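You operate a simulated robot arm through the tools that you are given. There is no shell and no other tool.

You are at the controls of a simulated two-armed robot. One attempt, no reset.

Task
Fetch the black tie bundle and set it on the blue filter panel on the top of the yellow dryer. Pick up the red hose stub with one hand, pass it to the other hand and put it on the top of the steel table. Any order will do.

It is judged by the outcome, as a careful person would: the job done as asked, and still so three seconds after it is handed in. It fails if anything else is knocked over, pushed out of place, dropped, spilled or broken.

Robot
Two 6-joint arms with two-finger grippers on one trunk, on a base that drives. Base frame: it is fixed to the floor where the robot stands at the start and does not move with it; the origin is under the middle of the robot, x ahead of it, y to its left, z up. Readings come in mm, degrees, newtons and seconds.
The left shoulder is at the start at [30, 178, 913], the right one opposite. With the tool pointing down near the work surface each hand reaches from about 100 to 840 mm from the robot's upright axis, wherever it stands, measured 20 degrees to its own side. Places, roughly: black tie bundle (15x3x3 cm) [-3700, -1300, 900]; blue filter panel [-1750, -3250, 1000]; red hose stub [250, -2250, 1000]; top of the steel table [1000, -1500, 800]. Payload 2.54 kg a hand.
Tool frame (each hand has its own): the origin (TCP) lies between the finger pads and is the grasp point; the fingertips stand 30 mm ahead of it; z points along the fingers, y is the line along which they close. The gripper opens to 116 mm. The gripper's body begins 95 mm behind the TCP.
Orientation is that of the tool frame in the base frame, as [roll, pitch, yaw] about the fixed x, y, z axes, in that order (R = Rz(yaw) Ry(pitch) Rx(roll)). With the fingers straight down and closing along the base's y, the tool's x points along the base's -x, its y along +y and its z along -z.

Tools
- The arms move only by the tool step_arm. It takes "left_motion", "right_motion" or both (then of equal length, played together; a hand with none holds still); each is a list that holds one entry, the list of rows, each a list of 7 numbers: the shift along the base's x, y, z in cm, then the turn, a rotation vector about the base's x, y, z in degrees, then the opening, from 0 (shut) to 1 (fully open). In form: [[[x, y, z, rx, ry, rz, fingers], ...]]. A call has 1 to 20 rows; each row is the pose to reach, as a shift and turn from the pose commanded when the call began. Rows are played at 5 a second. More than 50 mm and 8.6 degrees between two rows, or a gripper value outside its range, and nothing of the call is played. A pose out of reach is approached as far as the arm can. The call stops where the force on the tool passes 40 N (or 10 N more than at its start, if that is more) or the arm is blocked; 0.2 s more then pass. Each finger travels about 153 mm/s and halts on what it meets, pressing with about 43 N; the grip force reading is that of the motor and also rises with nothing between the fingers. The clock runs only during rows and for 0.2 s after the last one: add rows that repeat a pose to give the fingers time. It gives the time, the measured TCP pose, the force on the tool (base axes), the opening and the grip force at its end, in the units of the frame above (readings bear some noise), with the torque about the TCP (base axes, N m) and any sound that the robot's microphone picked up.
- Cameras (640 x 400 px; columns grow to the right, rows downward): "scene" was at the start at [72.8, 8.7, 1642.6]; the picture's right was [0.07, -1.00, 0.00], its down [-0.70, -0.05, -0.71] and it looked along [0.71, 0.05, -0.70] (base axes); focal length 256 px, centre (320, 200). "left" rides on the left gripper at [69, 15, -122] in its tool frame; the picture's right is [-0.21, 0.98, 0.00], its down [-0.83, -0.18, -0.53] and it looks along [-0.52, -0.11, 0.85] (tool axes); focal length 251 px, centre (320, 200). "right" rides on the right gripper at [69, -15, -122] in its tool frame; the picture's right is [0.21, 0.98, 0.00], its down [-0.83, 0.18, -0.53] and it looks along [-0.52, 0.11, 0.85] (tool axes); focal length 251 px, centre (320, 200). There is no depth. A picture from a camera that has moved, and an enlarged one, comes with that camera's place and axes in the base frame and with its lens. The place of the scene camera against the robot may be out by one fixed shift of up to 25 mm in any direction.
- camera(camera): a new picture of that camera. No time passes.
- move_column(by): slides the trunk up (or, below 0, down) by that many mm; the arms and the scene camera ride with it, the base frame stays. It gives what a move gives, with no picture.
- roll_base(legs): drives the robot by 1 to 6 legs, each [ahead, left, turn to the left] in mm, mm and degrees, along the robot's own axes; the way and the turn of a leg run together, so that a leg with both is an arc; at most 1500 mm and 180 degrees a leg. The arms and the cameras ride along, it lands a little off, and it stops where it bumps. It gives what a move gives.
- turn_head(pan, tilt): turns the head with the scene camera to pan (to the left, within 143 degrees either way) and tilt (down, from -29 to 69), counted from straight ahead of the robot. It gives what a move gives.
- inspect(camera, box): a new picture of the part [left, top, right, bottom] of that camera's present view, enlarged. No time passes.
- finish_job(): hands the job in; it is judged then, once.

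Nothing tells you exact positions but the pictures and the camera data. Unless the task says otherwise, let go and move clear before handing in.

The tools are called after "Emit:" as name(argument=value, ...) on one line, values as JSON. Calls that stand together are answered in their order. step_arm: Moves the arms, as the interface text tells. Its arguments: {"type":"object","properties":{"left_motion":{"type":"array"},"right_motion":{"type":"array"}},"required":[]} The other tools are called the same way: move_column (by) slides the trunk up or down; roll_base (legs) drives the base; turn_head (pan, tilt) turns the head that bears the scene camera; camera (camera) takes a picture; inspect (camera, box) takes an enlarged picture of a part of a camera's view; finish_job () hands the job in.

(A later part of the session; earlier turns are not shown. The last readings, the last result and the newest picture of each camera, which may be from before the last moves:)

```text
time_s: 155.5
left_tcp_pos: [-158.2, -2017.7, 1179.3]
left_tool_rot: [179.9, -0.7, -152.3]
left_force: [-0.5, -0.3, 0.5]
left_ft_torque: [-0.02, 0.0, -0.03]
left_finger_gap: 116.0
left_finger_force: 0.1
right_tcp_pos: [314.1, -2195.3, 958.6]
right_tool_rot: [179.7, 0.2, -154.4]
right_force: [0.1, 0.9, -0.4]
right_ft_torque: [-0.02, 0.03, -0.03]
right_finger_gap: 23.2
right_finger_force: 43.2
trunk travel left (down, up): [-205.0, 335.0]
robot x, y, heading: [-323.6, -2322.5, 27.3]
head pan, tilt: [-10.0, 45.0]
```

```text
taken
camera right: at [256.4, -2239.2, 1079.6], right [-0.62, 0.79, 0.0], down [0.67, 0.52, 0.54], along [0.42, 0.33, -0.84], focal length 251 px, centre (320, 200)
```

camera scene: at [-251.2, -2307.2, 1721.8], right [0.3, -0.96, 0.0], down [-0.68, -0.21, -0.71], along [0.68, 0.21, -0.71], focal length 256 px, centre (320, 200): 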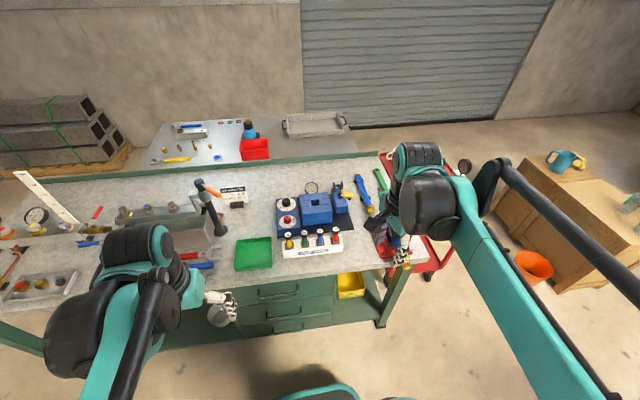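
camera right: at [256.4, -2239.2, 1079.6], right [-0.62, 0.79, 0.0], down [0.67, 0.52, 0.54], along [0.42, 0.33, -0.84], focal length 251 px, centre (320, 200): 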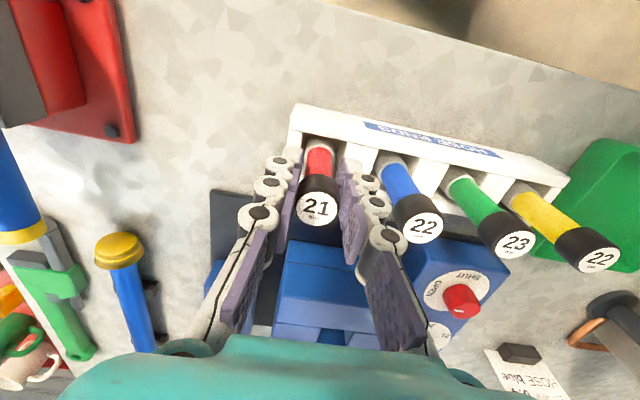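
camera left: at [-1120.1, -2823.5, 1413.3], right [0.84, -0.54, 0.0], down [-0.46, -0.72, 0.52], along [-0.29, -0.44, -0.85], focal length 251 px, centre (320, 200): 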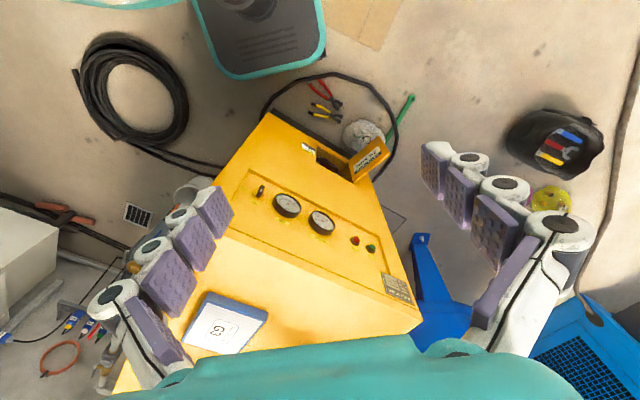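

Gripped at 23 mm. I lift straight up slowly out of the rack.

Emit:
step_arm(right_motion=[[[0, 0, 0.5, 0, 0, 0, 0], [0, 0, 1.2, 0, 0, 0, 0], [0, 0, 2.2, 0, 0, 0, 0], [0, 0, 3.4, 0, 0, 0, 0], [0, 0, 4.8, 0, 0, 0, 0], [0, 0, 6.2, 0, 0, 0, 0], [0, 0, 7.6, 0, 0, 0, 0], [0, 0, 9, 0, 0, 0, 0], [0, 0, 10.4, 0, 0, 0, 0], [0, 0, 11.8, 0, 0, 0, 0], [0, 0, 13, 0, 0, 0, 0]]])

Emit:
camera(camera="right")

Emit:
inspect(camera="scene", box=[260, 140, 400, 260])

```text
time_s: 157.9
left_tcp_pos: [-158.0, -2019.1, 1179.8]
left_tool_rot: [180.0, -0.8, -152.3]
left_force: [0.3, 0.1, -1.0]
left_ft_torque: [0.0, 0.01, -0.03]
left_finger_gap: 115.8
left_finger_force: 0.1
right_tcp_pos: [313.8, -2195.0, 1087.8]
right_tool_rot: [179.8, 0.2, -154.5]
right_force: [0.1, 0.3, -0.8]
right_ft_torque: [-0.03, 0.03, 0.01]
right_finger_gap: 23.6
right_finger_force: 42.6
trunk travel left (down, up): [-205.0, 335.0]
robot x, y, heading: [-324.5, -2315.4, 27.5]
head pan, tilt: [-10.0, 45.0]
```

```text
taken
camera right: at [256.0, -2239.7, 1209.4], right [-0.62, 0.79, 0.0], down [0.67, 0.52, 0.54], along [0.42, 0.33, -0.84], focal length 251 px, centre (320, 200)
```

right: 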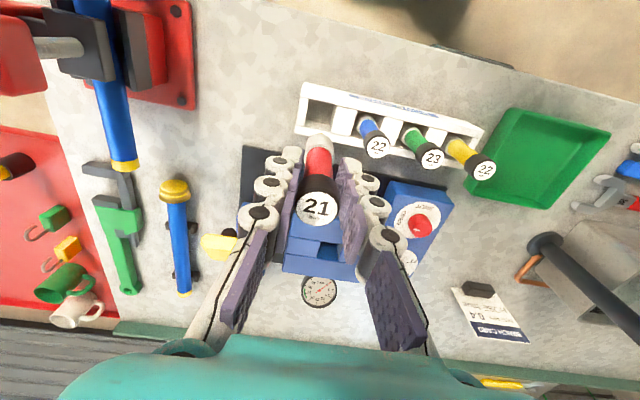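

```text
3.33 times, centred on (330, 200) of scene
camera zoom: at [-251.5, -2307.3, 1721.7], right [0.3, -0.96, 0.0], down [-0.68, -0.21, -0.71], along [0.68, 0.21, -0.71], focal length 852 px, centre (287, 200)
```

zoom: 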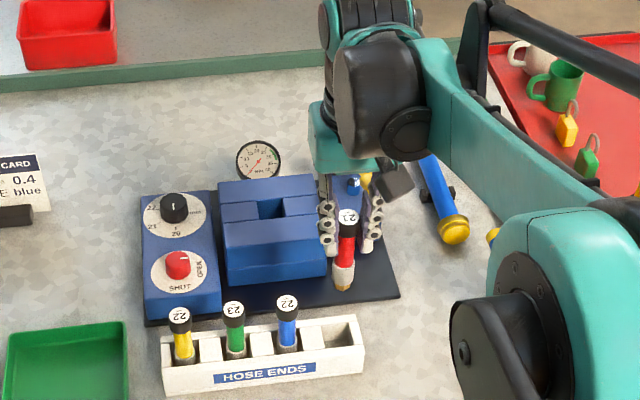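

The red stub is out of the rack, about 105 mm long with a pale collar end below the fingers. I raise it and draw it back in front of the robot, away from the bench, for the hand-over.

Emit:
step_arm(right_motion=[[[0, 0, 2, 0, 0, 0, 0], [0, 0, 5, 0, 0, 0, 0], [0, 0, 8, 0, 0, 0, 0], [-2, 0, 10.5, 0, 0, 0, 0], [-5, 0, 12, 0, 0, 0, 0], [-8, 0, 13, 0, 0, 0, 0], [-11, 0, 13.2, 0, 0, 0, 0], [-14, 0, 13.2, 0, 0, 0, 0], [-17, -0.1, 13.2, 0, 0, 0, 0], [-20, -0.2, 13.2, 0, 0, 0, 0], [-22.7, -0.3, 13.2, 0, 0, 0, 0]]])

Emit:
camera(camera="scene")

```text
time_s: 160.3
left_tcp_pos: [-159.5, -2018.0, 1180.4]
left_tool_rot: [-180.0, -0.7, -152.3]
left_force: [-0.6, 1.3, -0.9]
left_ft_torque: [0.01, 0.01, -0.02]
left_finger_gap: 116.1
left_finger_force: 0.1
right_tcp_pos: [85.9, -2198.6, 1219.3]
right_tool_rot: [179.9, 0.3, -154.4]
right_force: [0.1, -0.3, -1.3]
right_ft_torque: [-0.03, -0.01, 0.0]
right_finger_gap: 23.7
right_finger_force: 43.0
trunk travel left (down, up): [-205.0, 335.0]
robot x, y, heading: [-322.1, -2320.0, 27.1]
head pan, tilt: [-10.0, 45.0]
```

```text
taken
camera scene: at [-252.6, -2307.8, 1721.7], right [0.3, -0.96, 0.0], down [-0.68, -0.21, -0.71], along [0.68, 0.21, -0.71], focal length 256 px, centre (320, 200)
```

scene: 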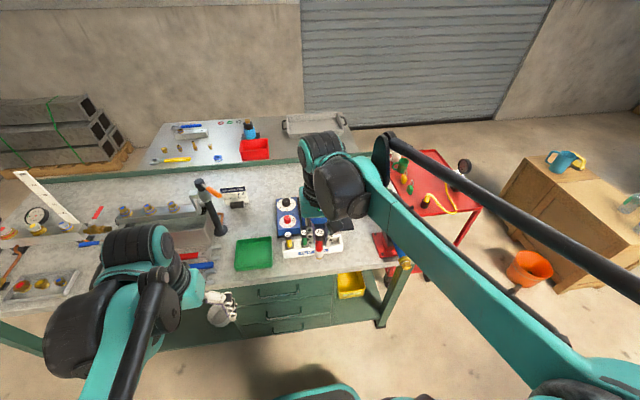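

The stub is held in front of the robot. I now turn the right hand so the stub lies level with its free end pointing to the left.

Emit:
step_arm(right_motion=[[[0, 0, 0, 7.1, 3.7, 0, 0], [0, 0, 0, 14.2, 7.3, 0, 0], [0, 0, 0, 21.3, 11, 0, 0], [0, 0, 0, 28.5, 14.6, 0, 0], [0, 0, 0, 35.6, 18.3, 0, 0], [0, 0, 0, 42.7, 21.9, 0, 0]]])

Emit:
camera(camera="scene")

Emit:
camera(camera="right")

```text
time_s: 161.7
left_tcp_pos: [-157.2, -2018.1, 1180.3]
left_tool_rot: [-180.0, -0.7, -152.3]
left_force: [0.1, 0.4, 0.5]
left_ft_torque: [0.02, 0.02, 0.0]
left_finger_gap: 115.9
left_finger_force: 0.1
right_tcp_pos: [85.4, -2199.4, 1219.2]
right_tool_rot: [131.6, -1.1, -154.1]
right_force: [-0.2, -0.5, -1.1]
right_ft_torque: [0.01, 0.05, 0.04]
right_finger_gap: 23.4
right_finger_force: 42.9
trunk travel left (down, up): [-205.0, 335.0]
robot x, y, heading: [-322.4, -2320.2, 27.3]
head pan, tilt: [-10.0, 45.0]
```

```text
taken
camera scene: at [-250.6, -2307.6, 1721.6], right [0.3, -0.96, 0.0], down [-0.68, -0.21, -0.71], along [0.68, 0.21, -0.71], focal length 256 px, centre (320, 200)
```

scene: 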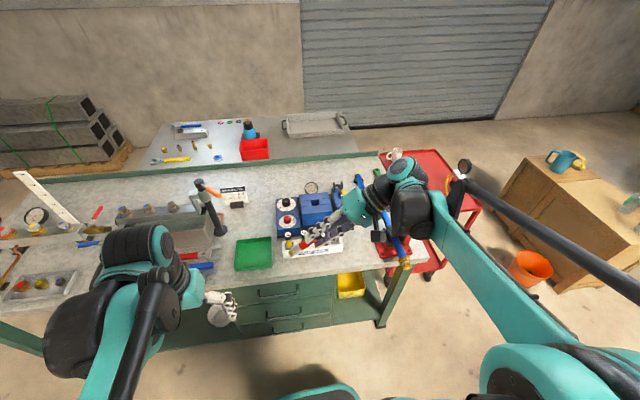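

```text
taken
camera right: at [69.2, -2319.2, 1290.3], right [-0.47, 0.5, 0.73], down [0.87, 0.11, 0.48], along [0.15, 0.86, -0.49], focal length 251 px, centre (320, 200)
```

right: 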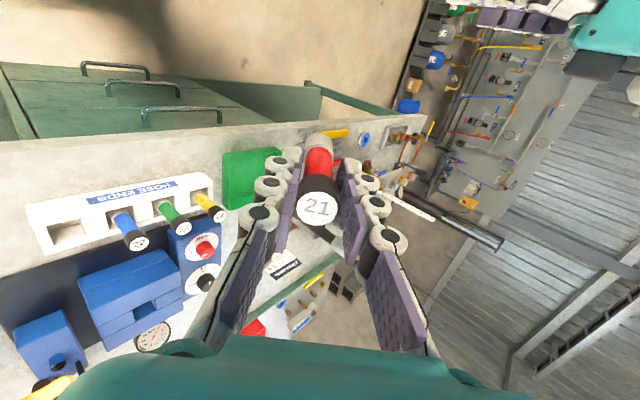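

Halfway there, holding well. I turn the remaining 42°.

Emit:
step_arm(right_motion=[[[0, 0, 0, 7.4, 3.8, 0, 0], [0, 0, 0, 14.8, 7.6, 0, 0], [0, 0, 0, 22.2, 11.4, 0, 0], [0, 0, 0, 29.6, 15.2, 0, 0], [0, 0, 0, 37, 19, 0, 0]]])

Emit:
camera(camera="scene")

Emit:
inspect(camera="scene", box=[250, 150, 450, 275])

Emit:
camera(camera="left")

```text
time_s: 162.9
left_tcp_pos: [-156.7, -2017.2, 1179.1]
left_tool_rot: [-180.0, -0.8, -152.3]
left_force: [-0.5, 0.3, 0.2]
left_ft_torque: [-0.01, 0.02, -0.01]
left_finger_gap: 115.8
left_finger_force: 0.0
right_tcp_pos: [87.7, -2198.8, 1219.1]
right_tool_rot: [90.1, -1.6, -153.0]
right_force: [0.4, 0.5, -1.3]
right_ft_torque: [-0.02, 0.0, 0.02]
right_finger_gap: 23.4
right_finger_force: 42.6
trunk travel left (down, up): [-205.0, 335.0]
robot x, y, heading: [-323.9, -2320.6, 27.2]
head pan, tilt: [-10.0, 45.0]
```

```text
taken
camera scene: at [-250.1, -2307.3, 1721.6], right [0.3, -0.96, 0.0], down [-0.68, -0.21, -0.71], along [0.67, 0.21, -0.71], focal length 256 px, centre (320, 200)
```

scene: 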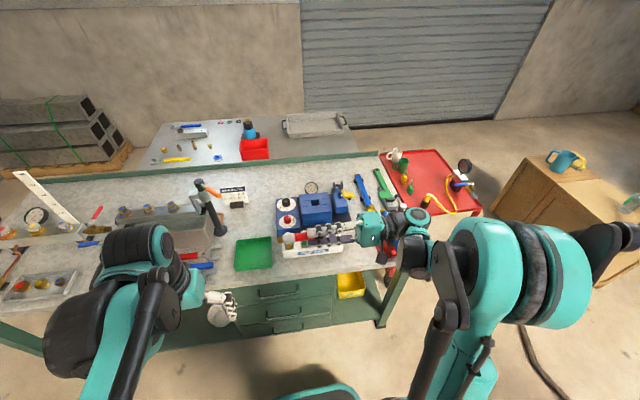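

```text
3.20 times, centred on (350, 212) of scene
camera zoom: at [-250.1, -2307.3, 1721.6], right [0.3, -0.96, 0.0], down [-0.68, -0.21, -0.71], along [0.67, 0.21, -0.71], focal length 818 px, centre (224, 160)
```

zoom: 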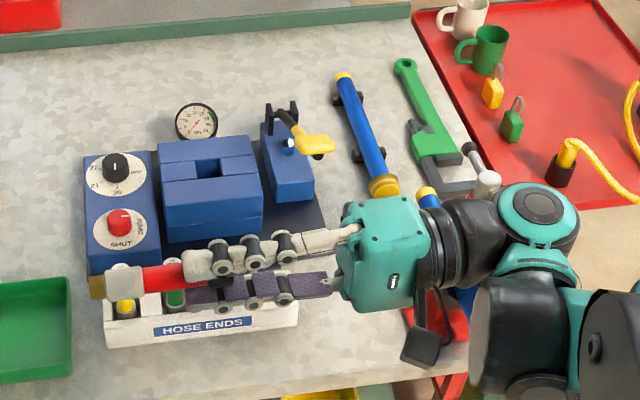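

```text
taken
camera left: at [-224.2, -2036.3, 1303.2], right [-0.26, 0.96, 0.0], down [0.82, 0.23, 0.52], along [0.51, 0.14, -0.85], focal length 251 px, centre (320, 200)
```

left: 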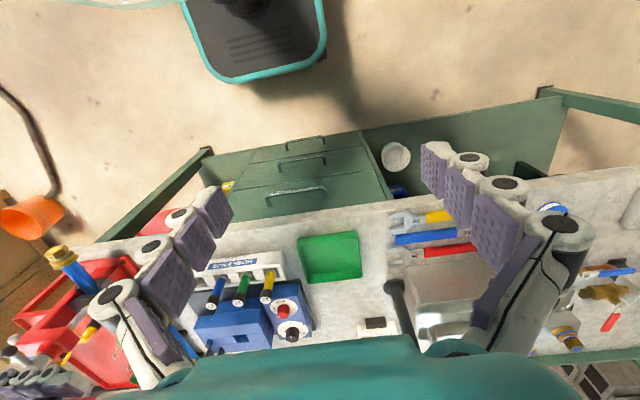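

The stub now lies level, pale collar end free and pointing left, its axis at z≈1219. I raise the left hand, turn it a quarter turn and bring it above the collar at about (58, -2140).

Emit:
step_arm(left_motion=[[[0, 0, 4, 0, 0, -7.5, 0.9], [0, 0, 8, 0, 0, -15, 0.8], [0, 0, 12, 0, 0, -22.5, 0.7], [0, 0, 16, 0, 0, -30, 0.6], [2.7, -1.5, 16, 0, 0, -37.5, 0.5], [5.4, -3, 16, 0, 0, -45, 0.5], [8.1, -4.6, 16, 0, 0, -52.5, 0.5], [10.8, -6.2, 16, 0, 0, -60, 0.5], [13.5, -7.7, 16, 0, 0, -67.5, 0.5], [16.2, -9.3, 16, 0, 0, -75, 0.5], [18.9, -10.8, 16, 0, 0, -83, 0.5], [21.5, -12.3, 16, 0, 0, -90.7, 0.5]]])

Emit:
camera(camera="left")

Emit:
camera(camera="scene")

Emit:
camera(camera="right")

```text
time_s: 165.5
left_tcp_pos: [58.7, -2143.4, 1339.1]
left_tool_rot: [180.0, -0.7, 116.9]
left_force: [1.1, 1.1, -0.6]
left_ft_torque: [-0.02, 0.03, 0.01]
left_finger_gap: 58.1
left_finger_force: 0.1
right_tcp_pos: [87.9, -2197.7, 1218.4]
right_tool_rot: [90.2, -1.7, -153.0]
right_force: [-0.4, 0.2, -1.6]
right_ft_torque: [-0.04, -0.01, 0.02]
right_finger_gap: 23.2
right_finger_force: 43.4
trunk travel left (down, up): [-205.0, 335.0]
robot x, y, heading: [-327.5, -2320.3, 27.3]
head pan, tilt: [-10.0, 45.0]
```

```text
taken
camera left: at [41.9, -2076.2, 1462.8], right [0.97, 0.25, 0.0], down [0.21, -0.82, 0.52], along [0.13, -0.51, -0.85], focal length 251 px, centre (320, 200)
```

left: 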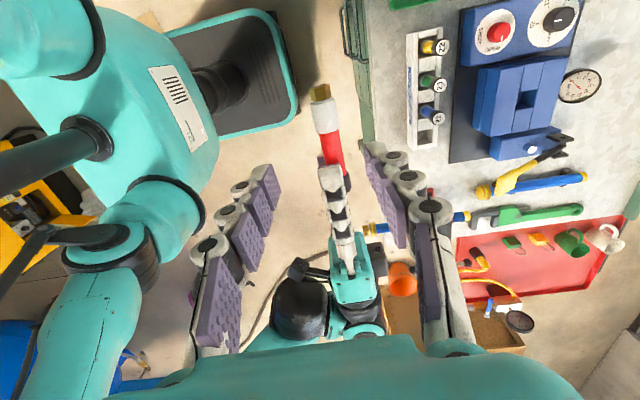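

```text
taken
camera scene: at [-249.7, -2307.8, 1721.6], right [0.3, -0.96, 0.0], down [-0.68, -0.21, -0.71], along [0.67, 0.21, -0.71], focal length 256 px, centre (320, 200)
```

scene: 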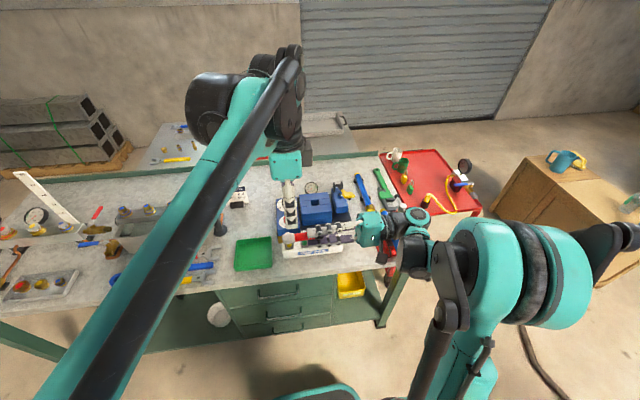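

```text
taken
camera right: at [79.9, -2338.8, 1206.2], right [-0.17, -0.08, 0.98], down [0.98, -0.1, 0.16], along [0.08, 0.99, 0.1], focal length 251 px, centre (320, 200)
```

right: 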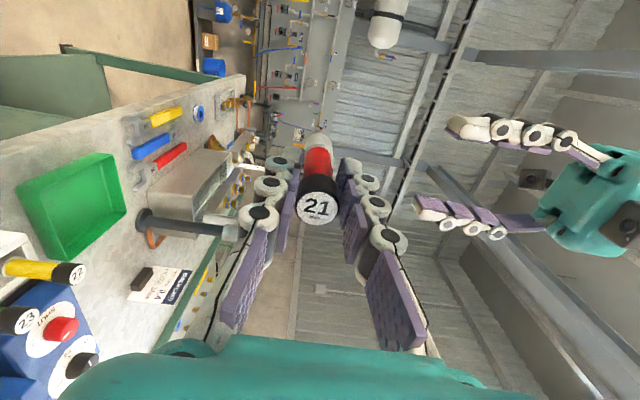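

The left camera shows the collar clearly; its axis is 8 mm forward of where I assumed. I correct and descend part way.

Emit:
step_arm(left_motion=[[[0.55, 0.88, 0, 0, 0, 0, 0.5], [0.55, 0.88, -3, 0, 0, 0, 0.5], [0.55, 0.88, -6, 0, 0, 0, 0.5], [0.55, 0.88, -7, 0, 0, 0, 0.5]]])

Emit:
camera(camera="left")

Emit:
inspect(camera="scene", box=[230, 150, 390, 270])

Emit:
camera(camera="right")

```text
time_s: 166.5
left_tcp_pos: [62.0, -2134.0, 1269.7]
left_tool_rot: [179.9, -0.7, 117.0]
left_force: [0.6, 0.2, 0.6]
left_ft_torque: [0.01, 0.01, -0.01]
left_finger_gap: 58.1
left_finger_force: 0.1
right_tcp_pos: [85.7, -2196.9, 1219.0]
right_tool_rot: [90.2, -1.7, -153.1]
right_force: [0.0, 0.8, -0.8]
right_ft_torque: [-0.04, 0.0, 0.0]
right_finger_gap: 23.4
right_finger_force: 43.6
trunk travel left (down, up): [-205.0, 335.0]
robot x, y, heading: [-323.9, -2318.5, 26.9]
head pan, tilt: [-10.0, 45.0]
```

```text
taken
camera left: at [44.8, -2066.1, 1393.0], right [0.97, 0.25, 0.0], down [0.22, -0.82, 0.52], along [0.13, -0.51, -0.85], focal length 251 px, centre (320, 200)
```

left: 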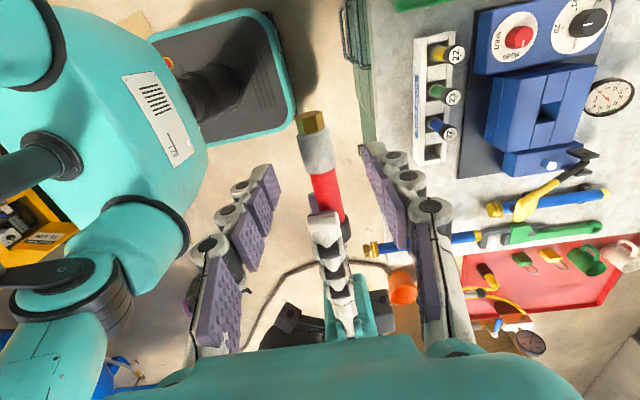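

```text
3.33 times, centred on (310, 210) of scene
camera zoom: at [-251.5, -2307.4, 1721.7], right [0.3, -0.96, 0.0], down [-0.68, -0.21, -0.71], along [0.68, 0.21, -0.71], focal length 852 px, centre (353, 167)
```

zoom: 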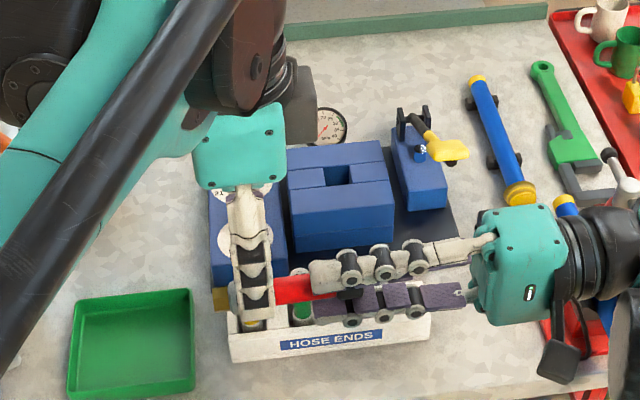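

```text
taken
camera right: at [78.6, -2338.6, 1206.7], right [-0.17, -0.08, 0.98], down [0.98, -0.1, 0.16], along [0.08, 0.99, 0.1], focal length 251 px, centre (320, 200)
```

right: 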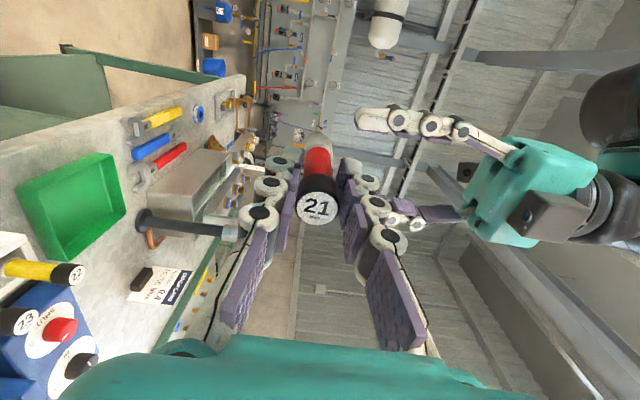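

The collar is centred between the left fingers to within a millimetre or so. I descend to gripping height.

Emit:
step_arm(left_motion=[[[0, 0.1, -1, 0, 0, 0, 0.5], [0, 0.1, -2, 0, 0, 0, 0.5], [0, 0.1, -2.8, 0, 0, 0, 0.5], [0, 0.1, -3.4, 0, 0, 0, 0.5], [0, 0.1, -3.4, 0, 0, 0, 0.5]]])

Emit:
camera(camera="left")

Emit:
inspect(camera="scene", box=[230, 170, 390, 270])

Emit:
inspect(camera="right", box=[240, 90, 480, 270])

```text
time_s: 167.7
left_tcp_pos: [62.4, -2132.0, 1236.4]
left_tool_rot: [179.9, -0.7, 117.0]
left_force: [1.8, 0.0, 0.0]
left_ft_torque: [0.01, 0.0, 0.0]
left_finger_gap: 57.9
left_finger_force: 0.1
right_tcp_pos: [86.0, -2197.8, 1219.1]
right_tool_rot: [90.2, -1.7, -153.2]
right_force: [0.5, -0.7, -0.7]
right_ft_torque: [-0.07, -0.04, -0.01]
right_finger_gap: 23.5
right_finger_force: 43.2
trunk travel left (down, up): [-205.0, 335.0]
robot x, y, heading: [-320.7, -2324.9, 27.2]
head pan, tilt: [-10.0, 45.0]
```

```text
taken
camera left: at [45.2, -2064.5, 1359.2], right [0.97, 0.25, 0.0], down [0.22, -0.82, 0.52], along [0.13, -0.51, -0.85], focal length 251 px, centre (320, 200)
```

left: 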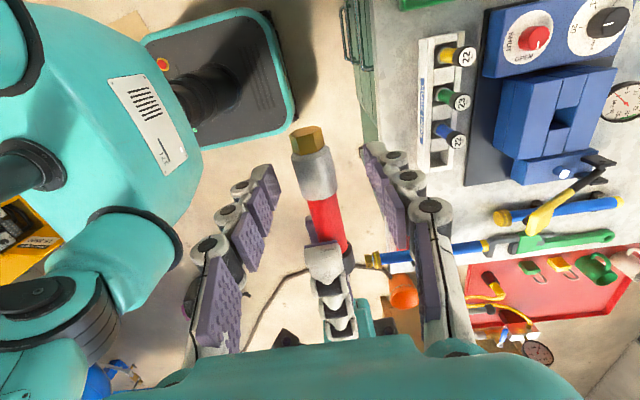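

```text
4.00 times, centred on (310, 220) of scene
camera zoom: at [-251.3, -2307.3, 1721.7], right [0.3, -0.96, 0.0], down [-0.68, -0.21, -0.71], along [0.68, 0.21, -0.71], focal length 1022 px, centre (360, 120)
```

zoom: 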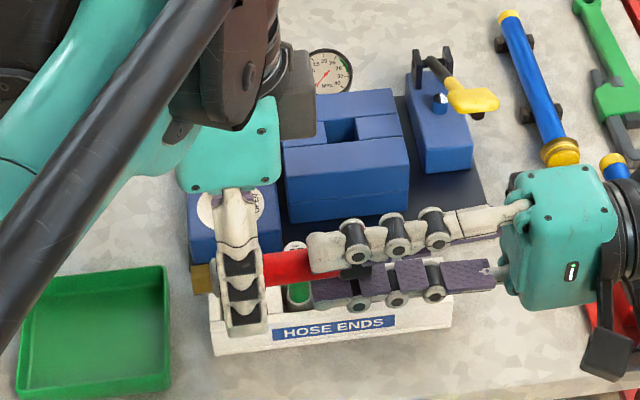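

```text
2.22 times, centred on (360, 180) of right
camera zoom: at [78.7, -2338.5, 1206.6], right [-0.17, -0.08, 0.98], down [0.98, -0.1, 0.16], along [0.08, 0.99, 0.1], focal length 559 px, centre (231, 244)
```

zoom: 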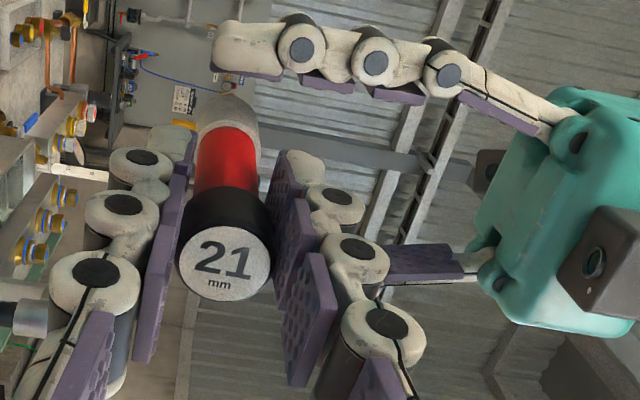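

The left fingers straddle the collar. I close the left hand while the right still holds.

Emit:
step_arm(left_motion=[[[0, 0, 0, 0, 0, 0, 0.35], [0, 0, 0, 0, 0, 0, 0.25], [0, 0, 0, 0, 0, 0, 0.15], [0, 0, 0, 0, 0, 0, 0], [0, 0, 0, 0, 0, 0, 0], [0, 0, 0, 0, 0, 0, 0]]])

Emit:
camera(camera="left")

Emit:
inspect(camera="right", box=[240, 90, 480, 270])

```text
time_s: 169.1
left_tcp_pos: [61.8, -2131.1, 1235.7]
left_tool_rot: [-180.0, -0.7, 116.9]
left_force: [-17.0, -11.0, -0.5]
left_ft_torque: [-0.11, 0.34, -0.67]
left_finger_gap: 22.0
left_finger_force: 43.2
right_tcp_pos: [87.2, -2197.5, 1218.8]
right_tool_rot: [90.2, -1.6, -153.1]
right_force: [17.3, 11.4, 1.3]
right_ft_torque: [0.03, 0.03, -0.75]
right_finger_gap: 23.6
right_finger_force: 43.7
trunk travel left (down, up): [-205.0, 335.0]
robot x, y, heading: [-322.3, -2322.0, 27.3]
head pan, tilt: [-10.0, 45.0]
```

```text
taken
camera left: at [44.9, -2064.8, 1359.3], right [0.97, 0.25, 0.0], down [0.22, -0.82, 0.52], along [0.13, -0.51, -0.85], focal length 251 px, centre (320, 200)
```

left: 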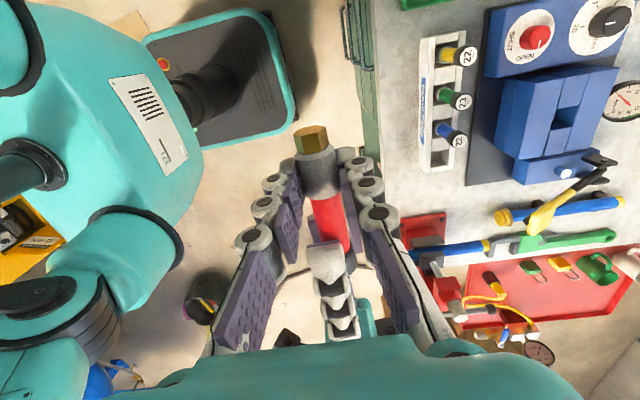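

```text
2.22 times, centred on (360, 180) of right
camera zoom: at [79.2, -2338.3, 1206.7], right [-0.17, -0.08, 0.98], down [0.98, -0.1, 0.16], along [0.09, 0.99, 0.1], focal length 559 px, centre (231, 244)
```

zoom: 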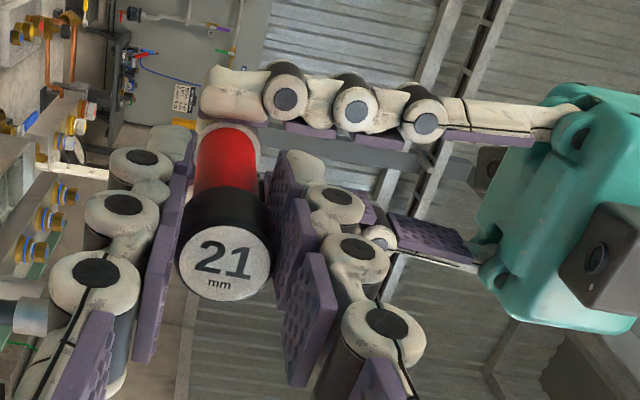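

Both hands hold the stub. I open the right hand and withdraw it to the right along the stub's axis.

Emit:
step_arm(right_motion=[[[0, 0, 0, 0, 0, 0, 0.25], [0, 0, 0, 0, 0, 0, 0.35], [0, 0, 0, 0, 0, 0, 0.5], [0, 0, 0, 0, 0, 0, 0.5]]])

Emit:
camera(camera="left")

Emit:
inspect(camera="right", box=[240, 90, 480, 270])

```text
time_s: 170.1
left_tcp_pos: [63.8, -2131.2, 1236.0]
left_tool_rot: [-180.0, -0.7, 117.0]
left_force: [0.2, 0.4, 0.2]
left_ft_torque: [-0.01, 0.02, 0.0]
left_finger_gap: 21.6
left_finger_force: 43.0
right_tcp_pos: [85.9, -2197.7, 1219.0]
right_tool_rot: [90.2, -1.5, -153.1]
right_force: [0.4, 0.7, -0.2]
right_ft_torque: [-0.01, 0.0, -0.04]
right_finger_gap: 58.1
right_finger_force: 0.0
trunk travel left (down, up): [-205.0, 335.0]
robot x, y, heading: [-321.9, -2324.4, 27.3]
head pan, tilt: [-10.0, 45.0]
```

```text
taken
camera left: at [45.3, -2064.5, 1359.4], right [0.97, 0.25, 0.0], down [0.22, -0.82, 0.52], along [0.13, -0.51, -0.85], focal length 251 px, centre (320, 200)
```

left: 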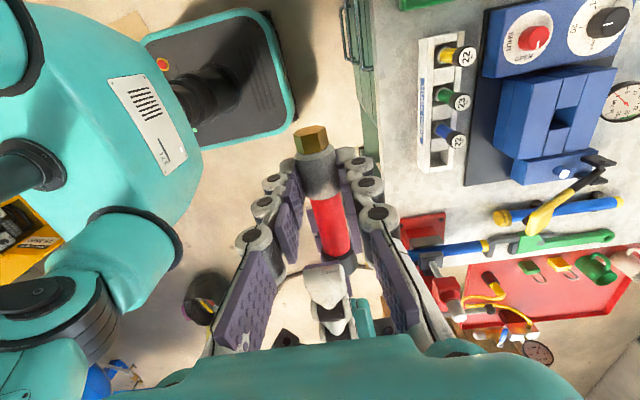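

```text
2.22 times, centred on (360, 180) of right
camera zoom: at [78.7, -2338.5, 1206.6], right [-0.17, -0.08, 0.98], down [0.98, -0.1, 0.16], along [0.08, 0.99, 0.1], focal length 559 px, centre (231, 244)
```

zoom: 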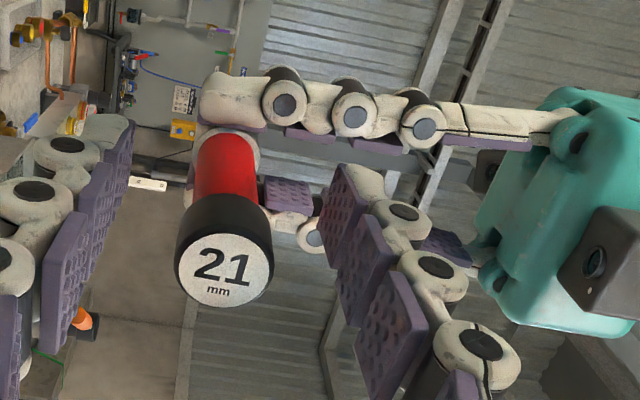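

The left hand holds the stub alone. I withdraw the right hand sideways, then turn it back upright.

Emit:
step_arm(right_motion=[[[0.9, -1.8, 0, 0, 0, 0, 0.5], [2.3, -4.5, 0, 0, 0, 0, 0.5], [3.6, -7.1, 0, 0, 0, 0, 0.5], [5, -9.8, 0, 0, 0, 0, 0.5], [6.4, -12.5, 0, 0, 0, 0, 0.5], [6.8, -13.4, 0, 0, 0, 0, 0.5]]])

Emit:
camera(camera="scene")

Emit:
camera(camera="left")

```text
time_s: 171.5
left_tcp_pos: [62.6, -2130.2, 1236.9]
left_tool_rot: [-180.0, -0.6, 117.0]
left_force: [0.1, 0.1, -0.3]
left_ft_torque: [0.04, 0.0, 0.03]
left_finger_gap: 21.8
left_finger_force: 43.1
right_tcp_pos: [141.0, -2235.1, 1219.7]
right_tool_rot: [90.3, -1.6, -153.3]
right_force: [0.3, 0.5, 0.6]
right_ft_torque: [0.02, 0.0, -0.01]
right_finger_gap: 57.8
right_finger_force: 0.1
right hand out of reach, approached as far as the arm can: row 2, 3, 4, 5, 6
trunk travel left (down, up): [-205.0, 335.0]
robot x, y, heading: [-319.7, -2319.7, 27.2]
head pan, tilt: [-10.0, 45.0]
```

```text
taken
camera scene: at [-250.9, -2307.5, 1721.7], right [0.3, -0.96, 0.0], down [-0.68, -0.21, -0.71], along [0.68, 0.21, -0.71], focal length 256 px, centre (320, 200)
```

scene: 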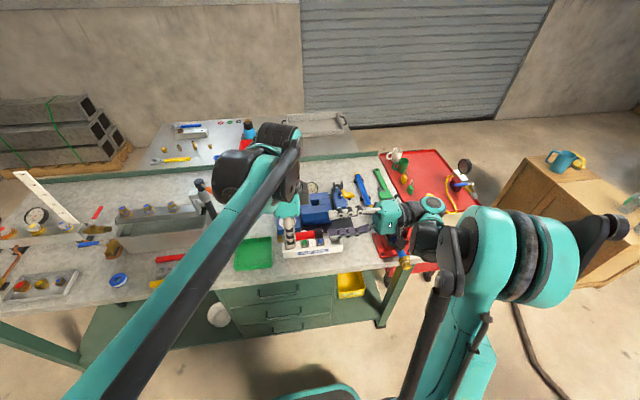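

```text
taken
camera left: at [45.5, -2064.7, 1359.3], right [0.97, 0.25, 0.0], down [0.22, -0.82, 0.52], along [0.13, -0.51, -0.85], focal length 251 px, centre (320, 200)
```

left: 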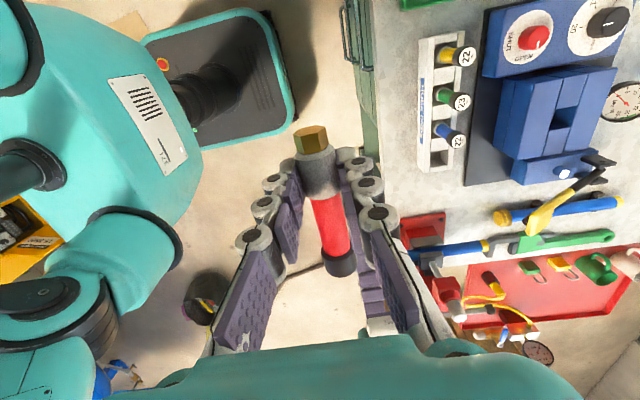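

The right hand reached its limit but is clear of the stub's end. I move the left hand away to the left and up.

Emit:
step_arm(left_motion=[[[-0.9, 1.8, 0, 0, 0, 0, 0], [-2.3, 4.5, 0, 0, 0, 0, 0], [-3.6, 7.1, 0.5, 0, 0, 0, 0], [-5, 9.8, 1, 0, 0, 0, 0], [-6.4, 12.5, 2, 0, 0, 0, 0], [-7.3, 14.3, 3, 0, 0, 0, 0]]])

Emit:
camera(camera="left")

Emit:
camera(camera="scene")

```text
time_s: 172.9
left_tcp_pos: [-11.7, -1987.6, 1265.8]
left_tool_rot: [-180.0, -0.7, 116.8]
left_force: [0.1, -0.6, -0.6]
left_ft_torque: [0.01, 0.03, 0.03]
left_finger_gap: 21.8
left_finger_force: 42.8
right_tcp_pos: [139.7, -2233.4, 1219.3]
right_tool_rot: [90.2, -1.6, -153.3]
right_force: [-0.2, 1.0, -0.3]
right_ft_torque: [-0.02, -0.03, 0.02]
right_finger_gap: 57.9
right_finger_force: 0.0
trunk travel left (down, up): [-205.0, 335.0]
robot x, y, heading: [-326.0, -2316.7, 27.3]
head pan, tilt: [-10.0, 45.0]
```

```text
taken
camera left: at [-28.6, -1920.5, 1389.5], right [0.97, 0.25, 0.0], down [0.22, -0.82, 0.52], along [0.13, -0.51, -0.85], focal length 251 px, centre (320, 200)
```

left: 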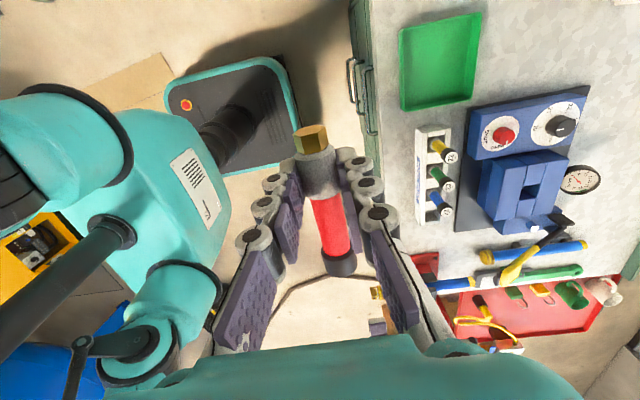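

```text
taken
camera scene: at [-251.6, -2307.0, 1721.7], right [0.3, -0.96, 0.0], down [-0.68, -0.21, -0.71], along [0.68, 0.21, -0.71], focal length 256 px, centre (320, 200)
```

scene: 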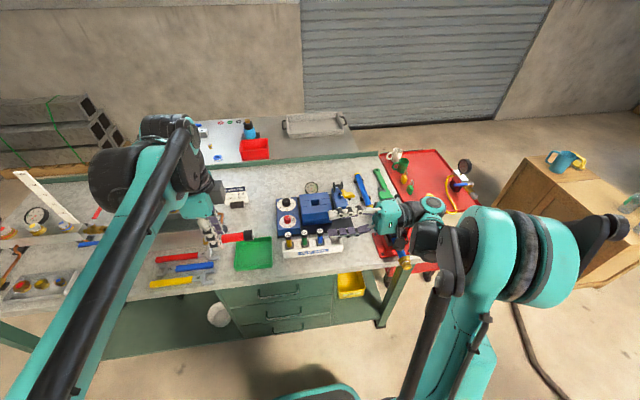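

The stub is firmly in the left hand. I turn the right hand back upright, out of the way.

Emit:
step_arm(right_motion=[[[-1.5, 3, 0.5, 0, 0, 0, 0.5], [-3, 6, 1, 0, 0, 0, 0.5], [-3, 6, 2, -7.3, -3.7, 0, 0.5], [-3, 6, 3, -14.6, -7.5, 0, 0.5], [-3, 6, 4, -21.9, -11.2, 0, 0.5], [-3, 6, 5, -29.2, -15, 0, 0.5], [-3, 6, 5, -36.5, -18.7, 0, 0.5], [-3, 6, 5, -43.8, -22.5, 0, 0.5], [-3, 5, 5, -51, -26.2, 0, 0.5], [-3, 4, 5, -58.3, -30, 0, 0.5], [-3, 3, 5, -65.6, -33.7, 0, 0.5], [-3, 2, 5, -72.9, -37.5, 0, 0.5], [-3, 1, 5, -80, -41.2, 0, 0.5]]])

Emit:
camera(camera="scene")

```text
time_s: 175.7
left_tcp_pos: [-11.7, -1986.2, 1267.1]
left_tool_rot: [-180.0, -0.8, 117.1]
left_force: [0.5, 0.4, -0.4]
left_ft_torque: [0.02, -0.01, -0.02]
left_finger_gap: 21.5
left_finger_force: 43.0
right_tcp_pos: [107.9, -2220.7, 1269.9]
right_tool_rot: [-179.7, 0.4, -154.3]
right_force: [0.5, 0.1, -0.2]
right_ft_torque: [0.01, -0.02, -0.02]
right_finger_gap: 58.0
right_finger_force: 0.1
trunk travel left (down, up): [-205.0, 335.0]
robot x, y, heading: [-322.7, -2320.4, 27.0]
head pan, tilt: [-10.0, 45.0]
```

```text
taken
camera scene: at [-251.7, -2306.8, 1721.7], right [0.3, -0.96, 0.0], down [-0.68, -0.21, -0.71], along [0.68, 0.21, -0.71], focal length 256 px, centre (320, 200)
```

scene: 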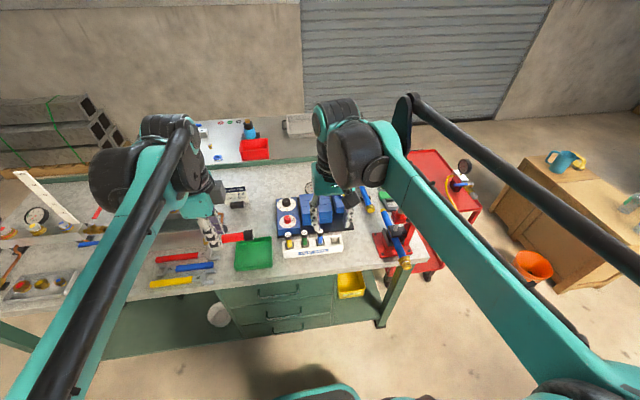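

The stub is in the left hand and the right hand is clear. I raise the trunk for safety and drive back round the bench to the open floor in front of the steel table.

Emit:
move_column(by=180)

Emit:
roll_base(legs=[[-65, 393, 0], [267, 650, 0]])

Emit:
camera(camera="left")

Emit:
turn_head(pan=60, tilt=45)

Emit:
camera(camera="scene")

```text
time_s: 177.7
left_tcp_pos: [-10.7, -1987.6, 1447.0]
left_tool_rot: [180.0, -0.7, 116.9]
left_force: [0.4, -0.1, -1.3]
left_ft_torque: [0.0, 0.0, -0.01]
left_finger_gap: 21.6
left_finger_force: 43.1
right_tcp_pos: [107.7, -2220.6, 1449.7]
right_tool_rot: [-179.8, 0.3, -154.2]
right_force: [0.4, -0.1, -1.1]
right_ft_torque: [0.02, -0.02, 0.03]
right_finger_gap: 57.8
right_finger_force: 0.1
trunk travel left (down, up): [-385.0, 155.0]
robot x, y, heading: [-326.2, -2318.7, 27.2]
head pan, tilt: [-10.0, 45.0]
```

```text
time_s: 183.6
left_tcp_pos: [-307.3, -968.3, 1445.9]
left_tool_rot: [180.0, -0.8, 117.0]
left_force: [-0.2, -0.9, -0.7]
left_ft_torque: [0.03, 0.01, 0.01]
left_finger_gap: 21.9
left_finger_force: 43.2
right_tcp_pos: [-188.9, -1200.0, 1449.5]
right_tool_rot: [-179.8, 0.4, -154.4]
right_force: [0.0, 0.4, 0.2]
right_ft_torque: [-0.01, 0.02, 0.0]
right_finger_gap: 57.9
right_finger_force: 0.1
trunk travel left (down, up): [-385.0, 155.0]
robot x, y, heading: [-622.0, -1300.9, 27.2]
head pan, tilt: [-10.0, 45.0]
```

```text
taken
camera left: at [-325.3, -900.1, 1569.5], right [0.97, 0.25, 0.0], down [0.22, -0.82, 0.52], along [0.13, -0.51, -0.85], focal length 251 px, centre (320, 200)
```

left: 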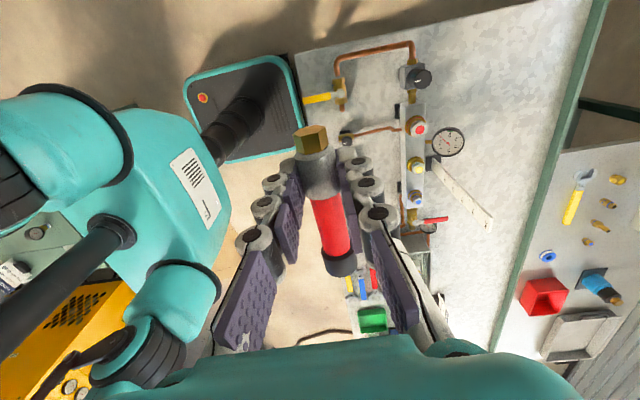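

```text
time_s: 185.1
left_tcp_pos: [-308.4, -967.3, 1446.1]
left_tool_rot: [180.0, -0.7, 117.0]
left_force: [0.1, -0.3, -1.5]
left_ft_torque: [0.02, 0.0, 0.01]
left_finger_gap: 21.8
left_finger_force: 43.1
right_tcp_pos: [-188.5, -1198.5, 1450.4]
right_tool_rot: [-179.8, 0.3, -154.4]
right_force: [-0.6, -1.0, -0.2]
right_ft_torque: [0.01, -0.02, 0.0]
right_finger_gap: 58.3
right_finger_force: 0.0
trunk travel left (down, up): [-385.0, 155.0]
robot x, y, heading: [-622.9, -1299.7, 27.1]
head pan, tilt: [60.0, 45.0]
```

```text
taken
camera scene: at [-622.0, -1229.5, 1901.7], right [1.0, -0.05, 0.0], down [-0.04, -0.71, -0.71], along [0.04, 0.71, -0.71], focal length 256 px, centre (320, 200)
```

scene: 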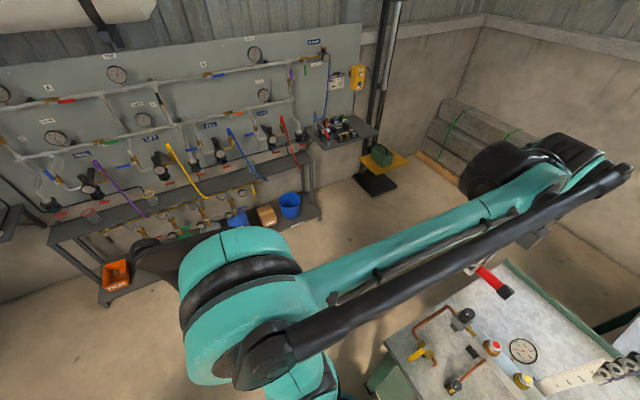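

The bench corner is just ahead to the right, so I go left first, round the corner, then forward to the open floor before the steel table.

Emit:
roll_base(legs=[[0, 500, 0], [430, 179, 0], [780, 0, 0]])

Emit:
turn_head(pan=-75, tilt=40)

Emit:
camera(camera="scene")

Emit:
camera(camera="left")

```text
time_s: 194.2
left_tcp_pos: [455.3, 198.0, 1445.9]
left_tool_rot: [180.0, -0.7, 117.4]
left_force: [-0.2, 0.5, -1.0]
left_ft_torque: [0.03, -0.01, 0.01]
left_finger_gap: 21.7
left_finger_force: 43.1
right_tcp_pos: [574.1, -33.4, 1449.9]
right_tool_rot: [-179.8, 0.4, -153.9]
right_force: [-0.1, -0.5, -0.5]
right_ft_torque: [-0.01, 0.0, 0.0]
right_finger_gap: 57.9
right_finger_force: 0.1
trunk travel left (down, up): [-385.0, 155.0]
robot x, y, heading: [145.5, -136.1, 27.7]
head pan, tilt: [60.0, 45.0]
```

```text
time_s: 196.4
left_tcp_pos: [454.6, 198.3, 1445.4]
left_tool_rot: [-180.0, -0.7, 117.4]
left_force: [-0.2, -0.1, -1.3]
left_ft_torque: [0.01, 0.01, 0.0]
left_finger_gap: 21.5
left_finger_force: 42.9
right_tcp_pos: [575.1, -34.9, 1451.3]
right_tool_rot: [-179.8, 0.4, -153.9]
right_force: [-0.7, -0.1, -0.2]
right_ft_torque: [-0.02, -0.01, 0.0]
right_finger_gap: 57.9
right_finger_force: 0.2
trunk travel left (down, up): [-385.0, 155.0]
robot x, y, heading: [145.4, -140.0, 27.5]
head pan, tilt: [-75.0, 40.0]
```

```text
taken
camera scene: at [197.1, -210.4, 1908.9], right [-0.74, -0.68, 0.0], down [-0.44, 0.47, -0.77], along [0.52, -0.56, -0.64], focal length 256 px, centre (320, 200)
```

scene: 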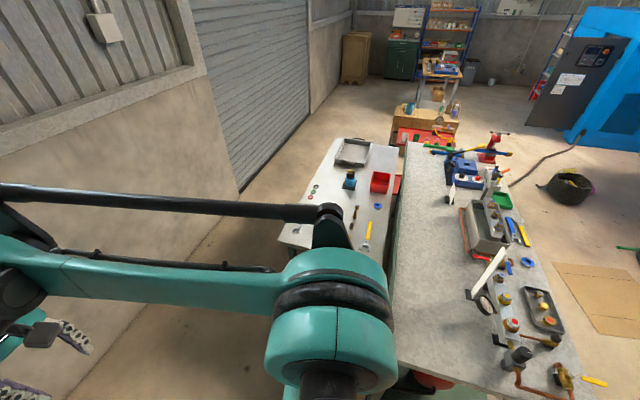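

```text
taken
camera left: at [437.3, 264.8, 1569.5], right [0.97, 0.26, 0.0], down [0.22, -0.82, 0.52], along [0.13, -0.51, -0.85], focal length 251 px, centre (320, 200)
```

left: 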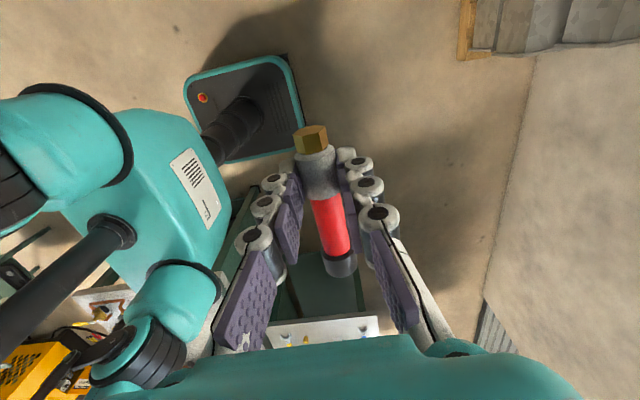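

I turn to face the steel table and look at its surface.

Emit:
roll_base(legs=[[0, 0, -90]])

Emit:
turn_head(pan=15, tilt=40)

Emit:
camera(camera="scene")

Emit:
camera(camera="left")

```text
time_s: 200.6
left_tcp_pos: [472.9, -453.0, 1446.4]
left_tool_rot: [-180.0, -0.8, 26.2]
left_force: [-0.1, -0.1, -0.6]
left_ft_torque: [0.01, -0.04, 0.01]
left_finger_gap: 21.9
left_finger_force: 42.8
right_tcp_pos: [239.8, -569.7, 1450.0]
right_tool_rot: [-179.8, 0.3, 114.8]
right_force: [0.3, -0.7, 0.1]
right_ft_torque: [0.01, 0.01, 0.01]
right_finger_gap: 58.0
right_finger_force: 0.0
trunk travel left (down, up): [-385.0, 155.0]
robot x, y, heading: [146.5, -137.8, -63.7]
head pan, tilt: [-75.0, 40.0]
```

```text
time_s: 202.3
left_tcp_pos: [473.0, -453.9, 1445.1]
left_tool_rot: [-180.0, -0.7, 26.2]
left_force: [0.3, -0.3, -0.9]
left_ft_torque: [0.0, -0.01, 0.01]
left_finger_gap: 22.0
left_finger_force: 42.8
right_tcp_pos: [238.0, -569.0, 1448.9]
right_tool_rot: [-179.7, 0.3, 114.9]
right_force: [0.4, -0.3, 0.4]
right_ft_torque: [-0.01, 0.0, 0.0]
right_finger_gap: 58.1
right_finger_force: 0.1
trunk travel left (down, up): [-385.0, 155.0]
robot x, y, heading: [144.8, -135.6, -63.5]
head pan, tilt: [15.0, 40.0]
```

```text
taken
camera scene: at [208.8, -171.3, 1908.9], right [-0.75, -0.66, 0.0], down [-0.43, 0.48, -0.77], along [0.51, -0.57, -0.64], focal length 256 px, centre (320, 200)
```

scene: 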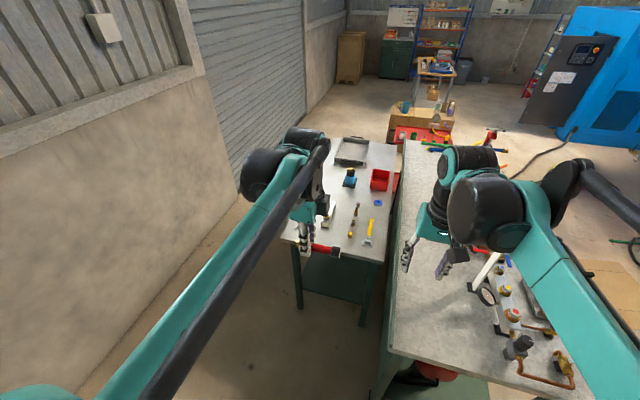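

```text
taken
camera left: at [540.5, -438.1, 1569.5], right [0.24, -0.97, 0.0], down [-0.83, -0.2, 0.52], along [-0.51, -0.12, -0.85], focal length 251 px, centre (320, 200)
```

left: 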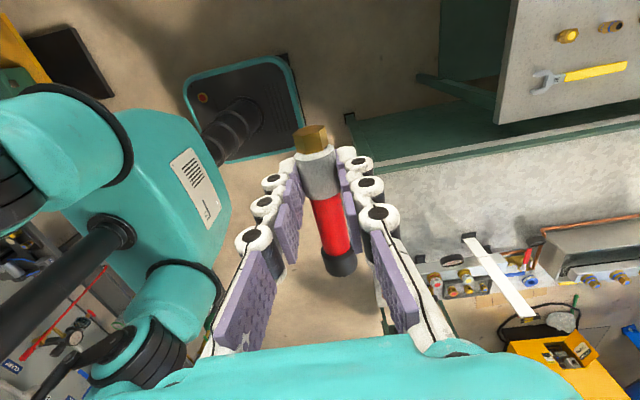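

The table's near edge runs from (504, -1001) to (1012, -753). I drive up to it and look down at the surface for a free spot.

Emit:
roll_base(legs=[[470, 230, 0]])

Emit:
turn_head(pan=0, tilt=50)

Emit:
camera(camera="scene")

Emit:
camera(camera="left")

Emit:
camera(camera="right")

```text
time_s: 205.3
left_tcp_pos: [889.3, -770.2, 1447.3]
left_tool_rot: [180.0, -0.7, 26.2]
left_force: [0.8, -0.4, 0.2]
left_ft_torque: [0.03, -0.04, -0.05]
left_finger_gap: 21.6
left_finger_force: 42.8
right_tcp_pos: [653.1, -885.9, 1449.5]
right_tool_rot: [-179.8, 0.3, 114.9]
right_force: [-0.5, 0.4, 0.1]
right_ft_torque: [-0.01, -0.02, -0.01]
right_finger_gap: 57.9
right_finger_force: 0.0
trunk travel left (down, up): [-385.0, 155.0]
robot x, y, heading: [563.2, -457.9, -63.3]
head pan, tilt: [15.0, 40.0]
```

```text
time_s: 206.1
left_tcp_pos: [888.7, -772.0, 1445.3]
left_tool_rot: [-179.9, -0.7, 26.2]
left_force: [-0.1, -0.6, -0.9]
left_ft_torque: [0.03, -0.04, -0.02]
left_finger_gap: 21.7
left_finger_force: 43.2
right_tcp_pos: [653.6, -886.8, 1450.5]
right_tool_rot: [-179.8, 0.3, 114.9]
right_force: [0.0, 0.1, 0.4]
right_ft_torque: [0.01, -0.03, 0.0]
right_finger_gap: 58.0
right_finger_force: 0.1
trunk travel left (down, up): [-385.0, 155.0]
robot x, y, heading: [561.0, -457.6, -63.3]
head pan, tilt: [0.0, 50.0]
```

```text
taken
camera scene: at [602.7, -493.6, 1894.8], right [-0.9, -0.45, 0.0], down [-0.34, 0.69, -0.64], along [0.29, -0.58, -0.77], focal length 256 px, centre (320, 200)
```

scene: 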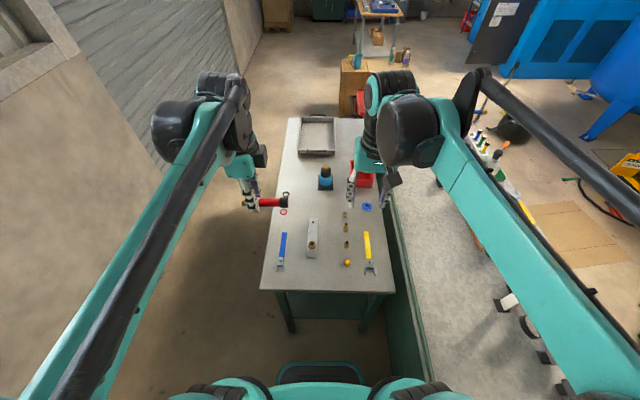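

```text
taken
camera left: at [956.0, -755.3, 1569.4], right [0.24, -0.97, 0.0], down [-0.83, -0.2, 0.52], along [-0.51, -0.12, -0.85], focal length 251 px, centre (320, 200)
```

left: 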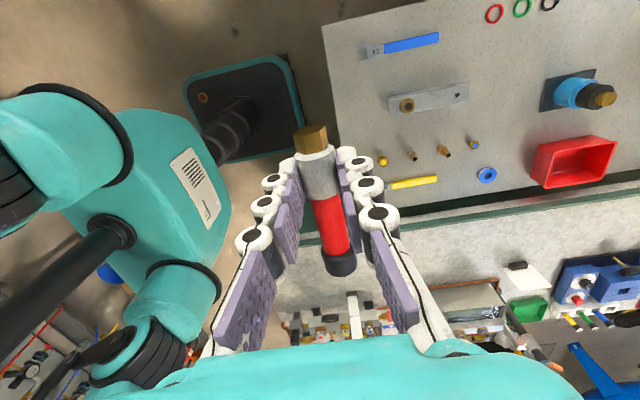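

```text
taken
camera right: at [610.6, -830.2, 1572.0], right [0.8, 0.61, 0.0], down [0.51, -0.67, 0.54], along [0.32, -0.43, -0.84], focal length 251 px, centre (320, 200)
```

right: 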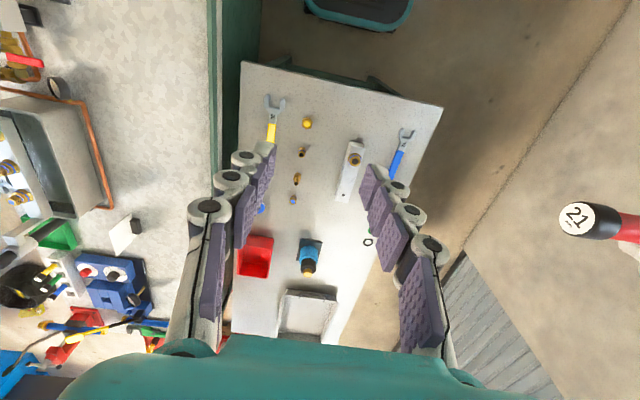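

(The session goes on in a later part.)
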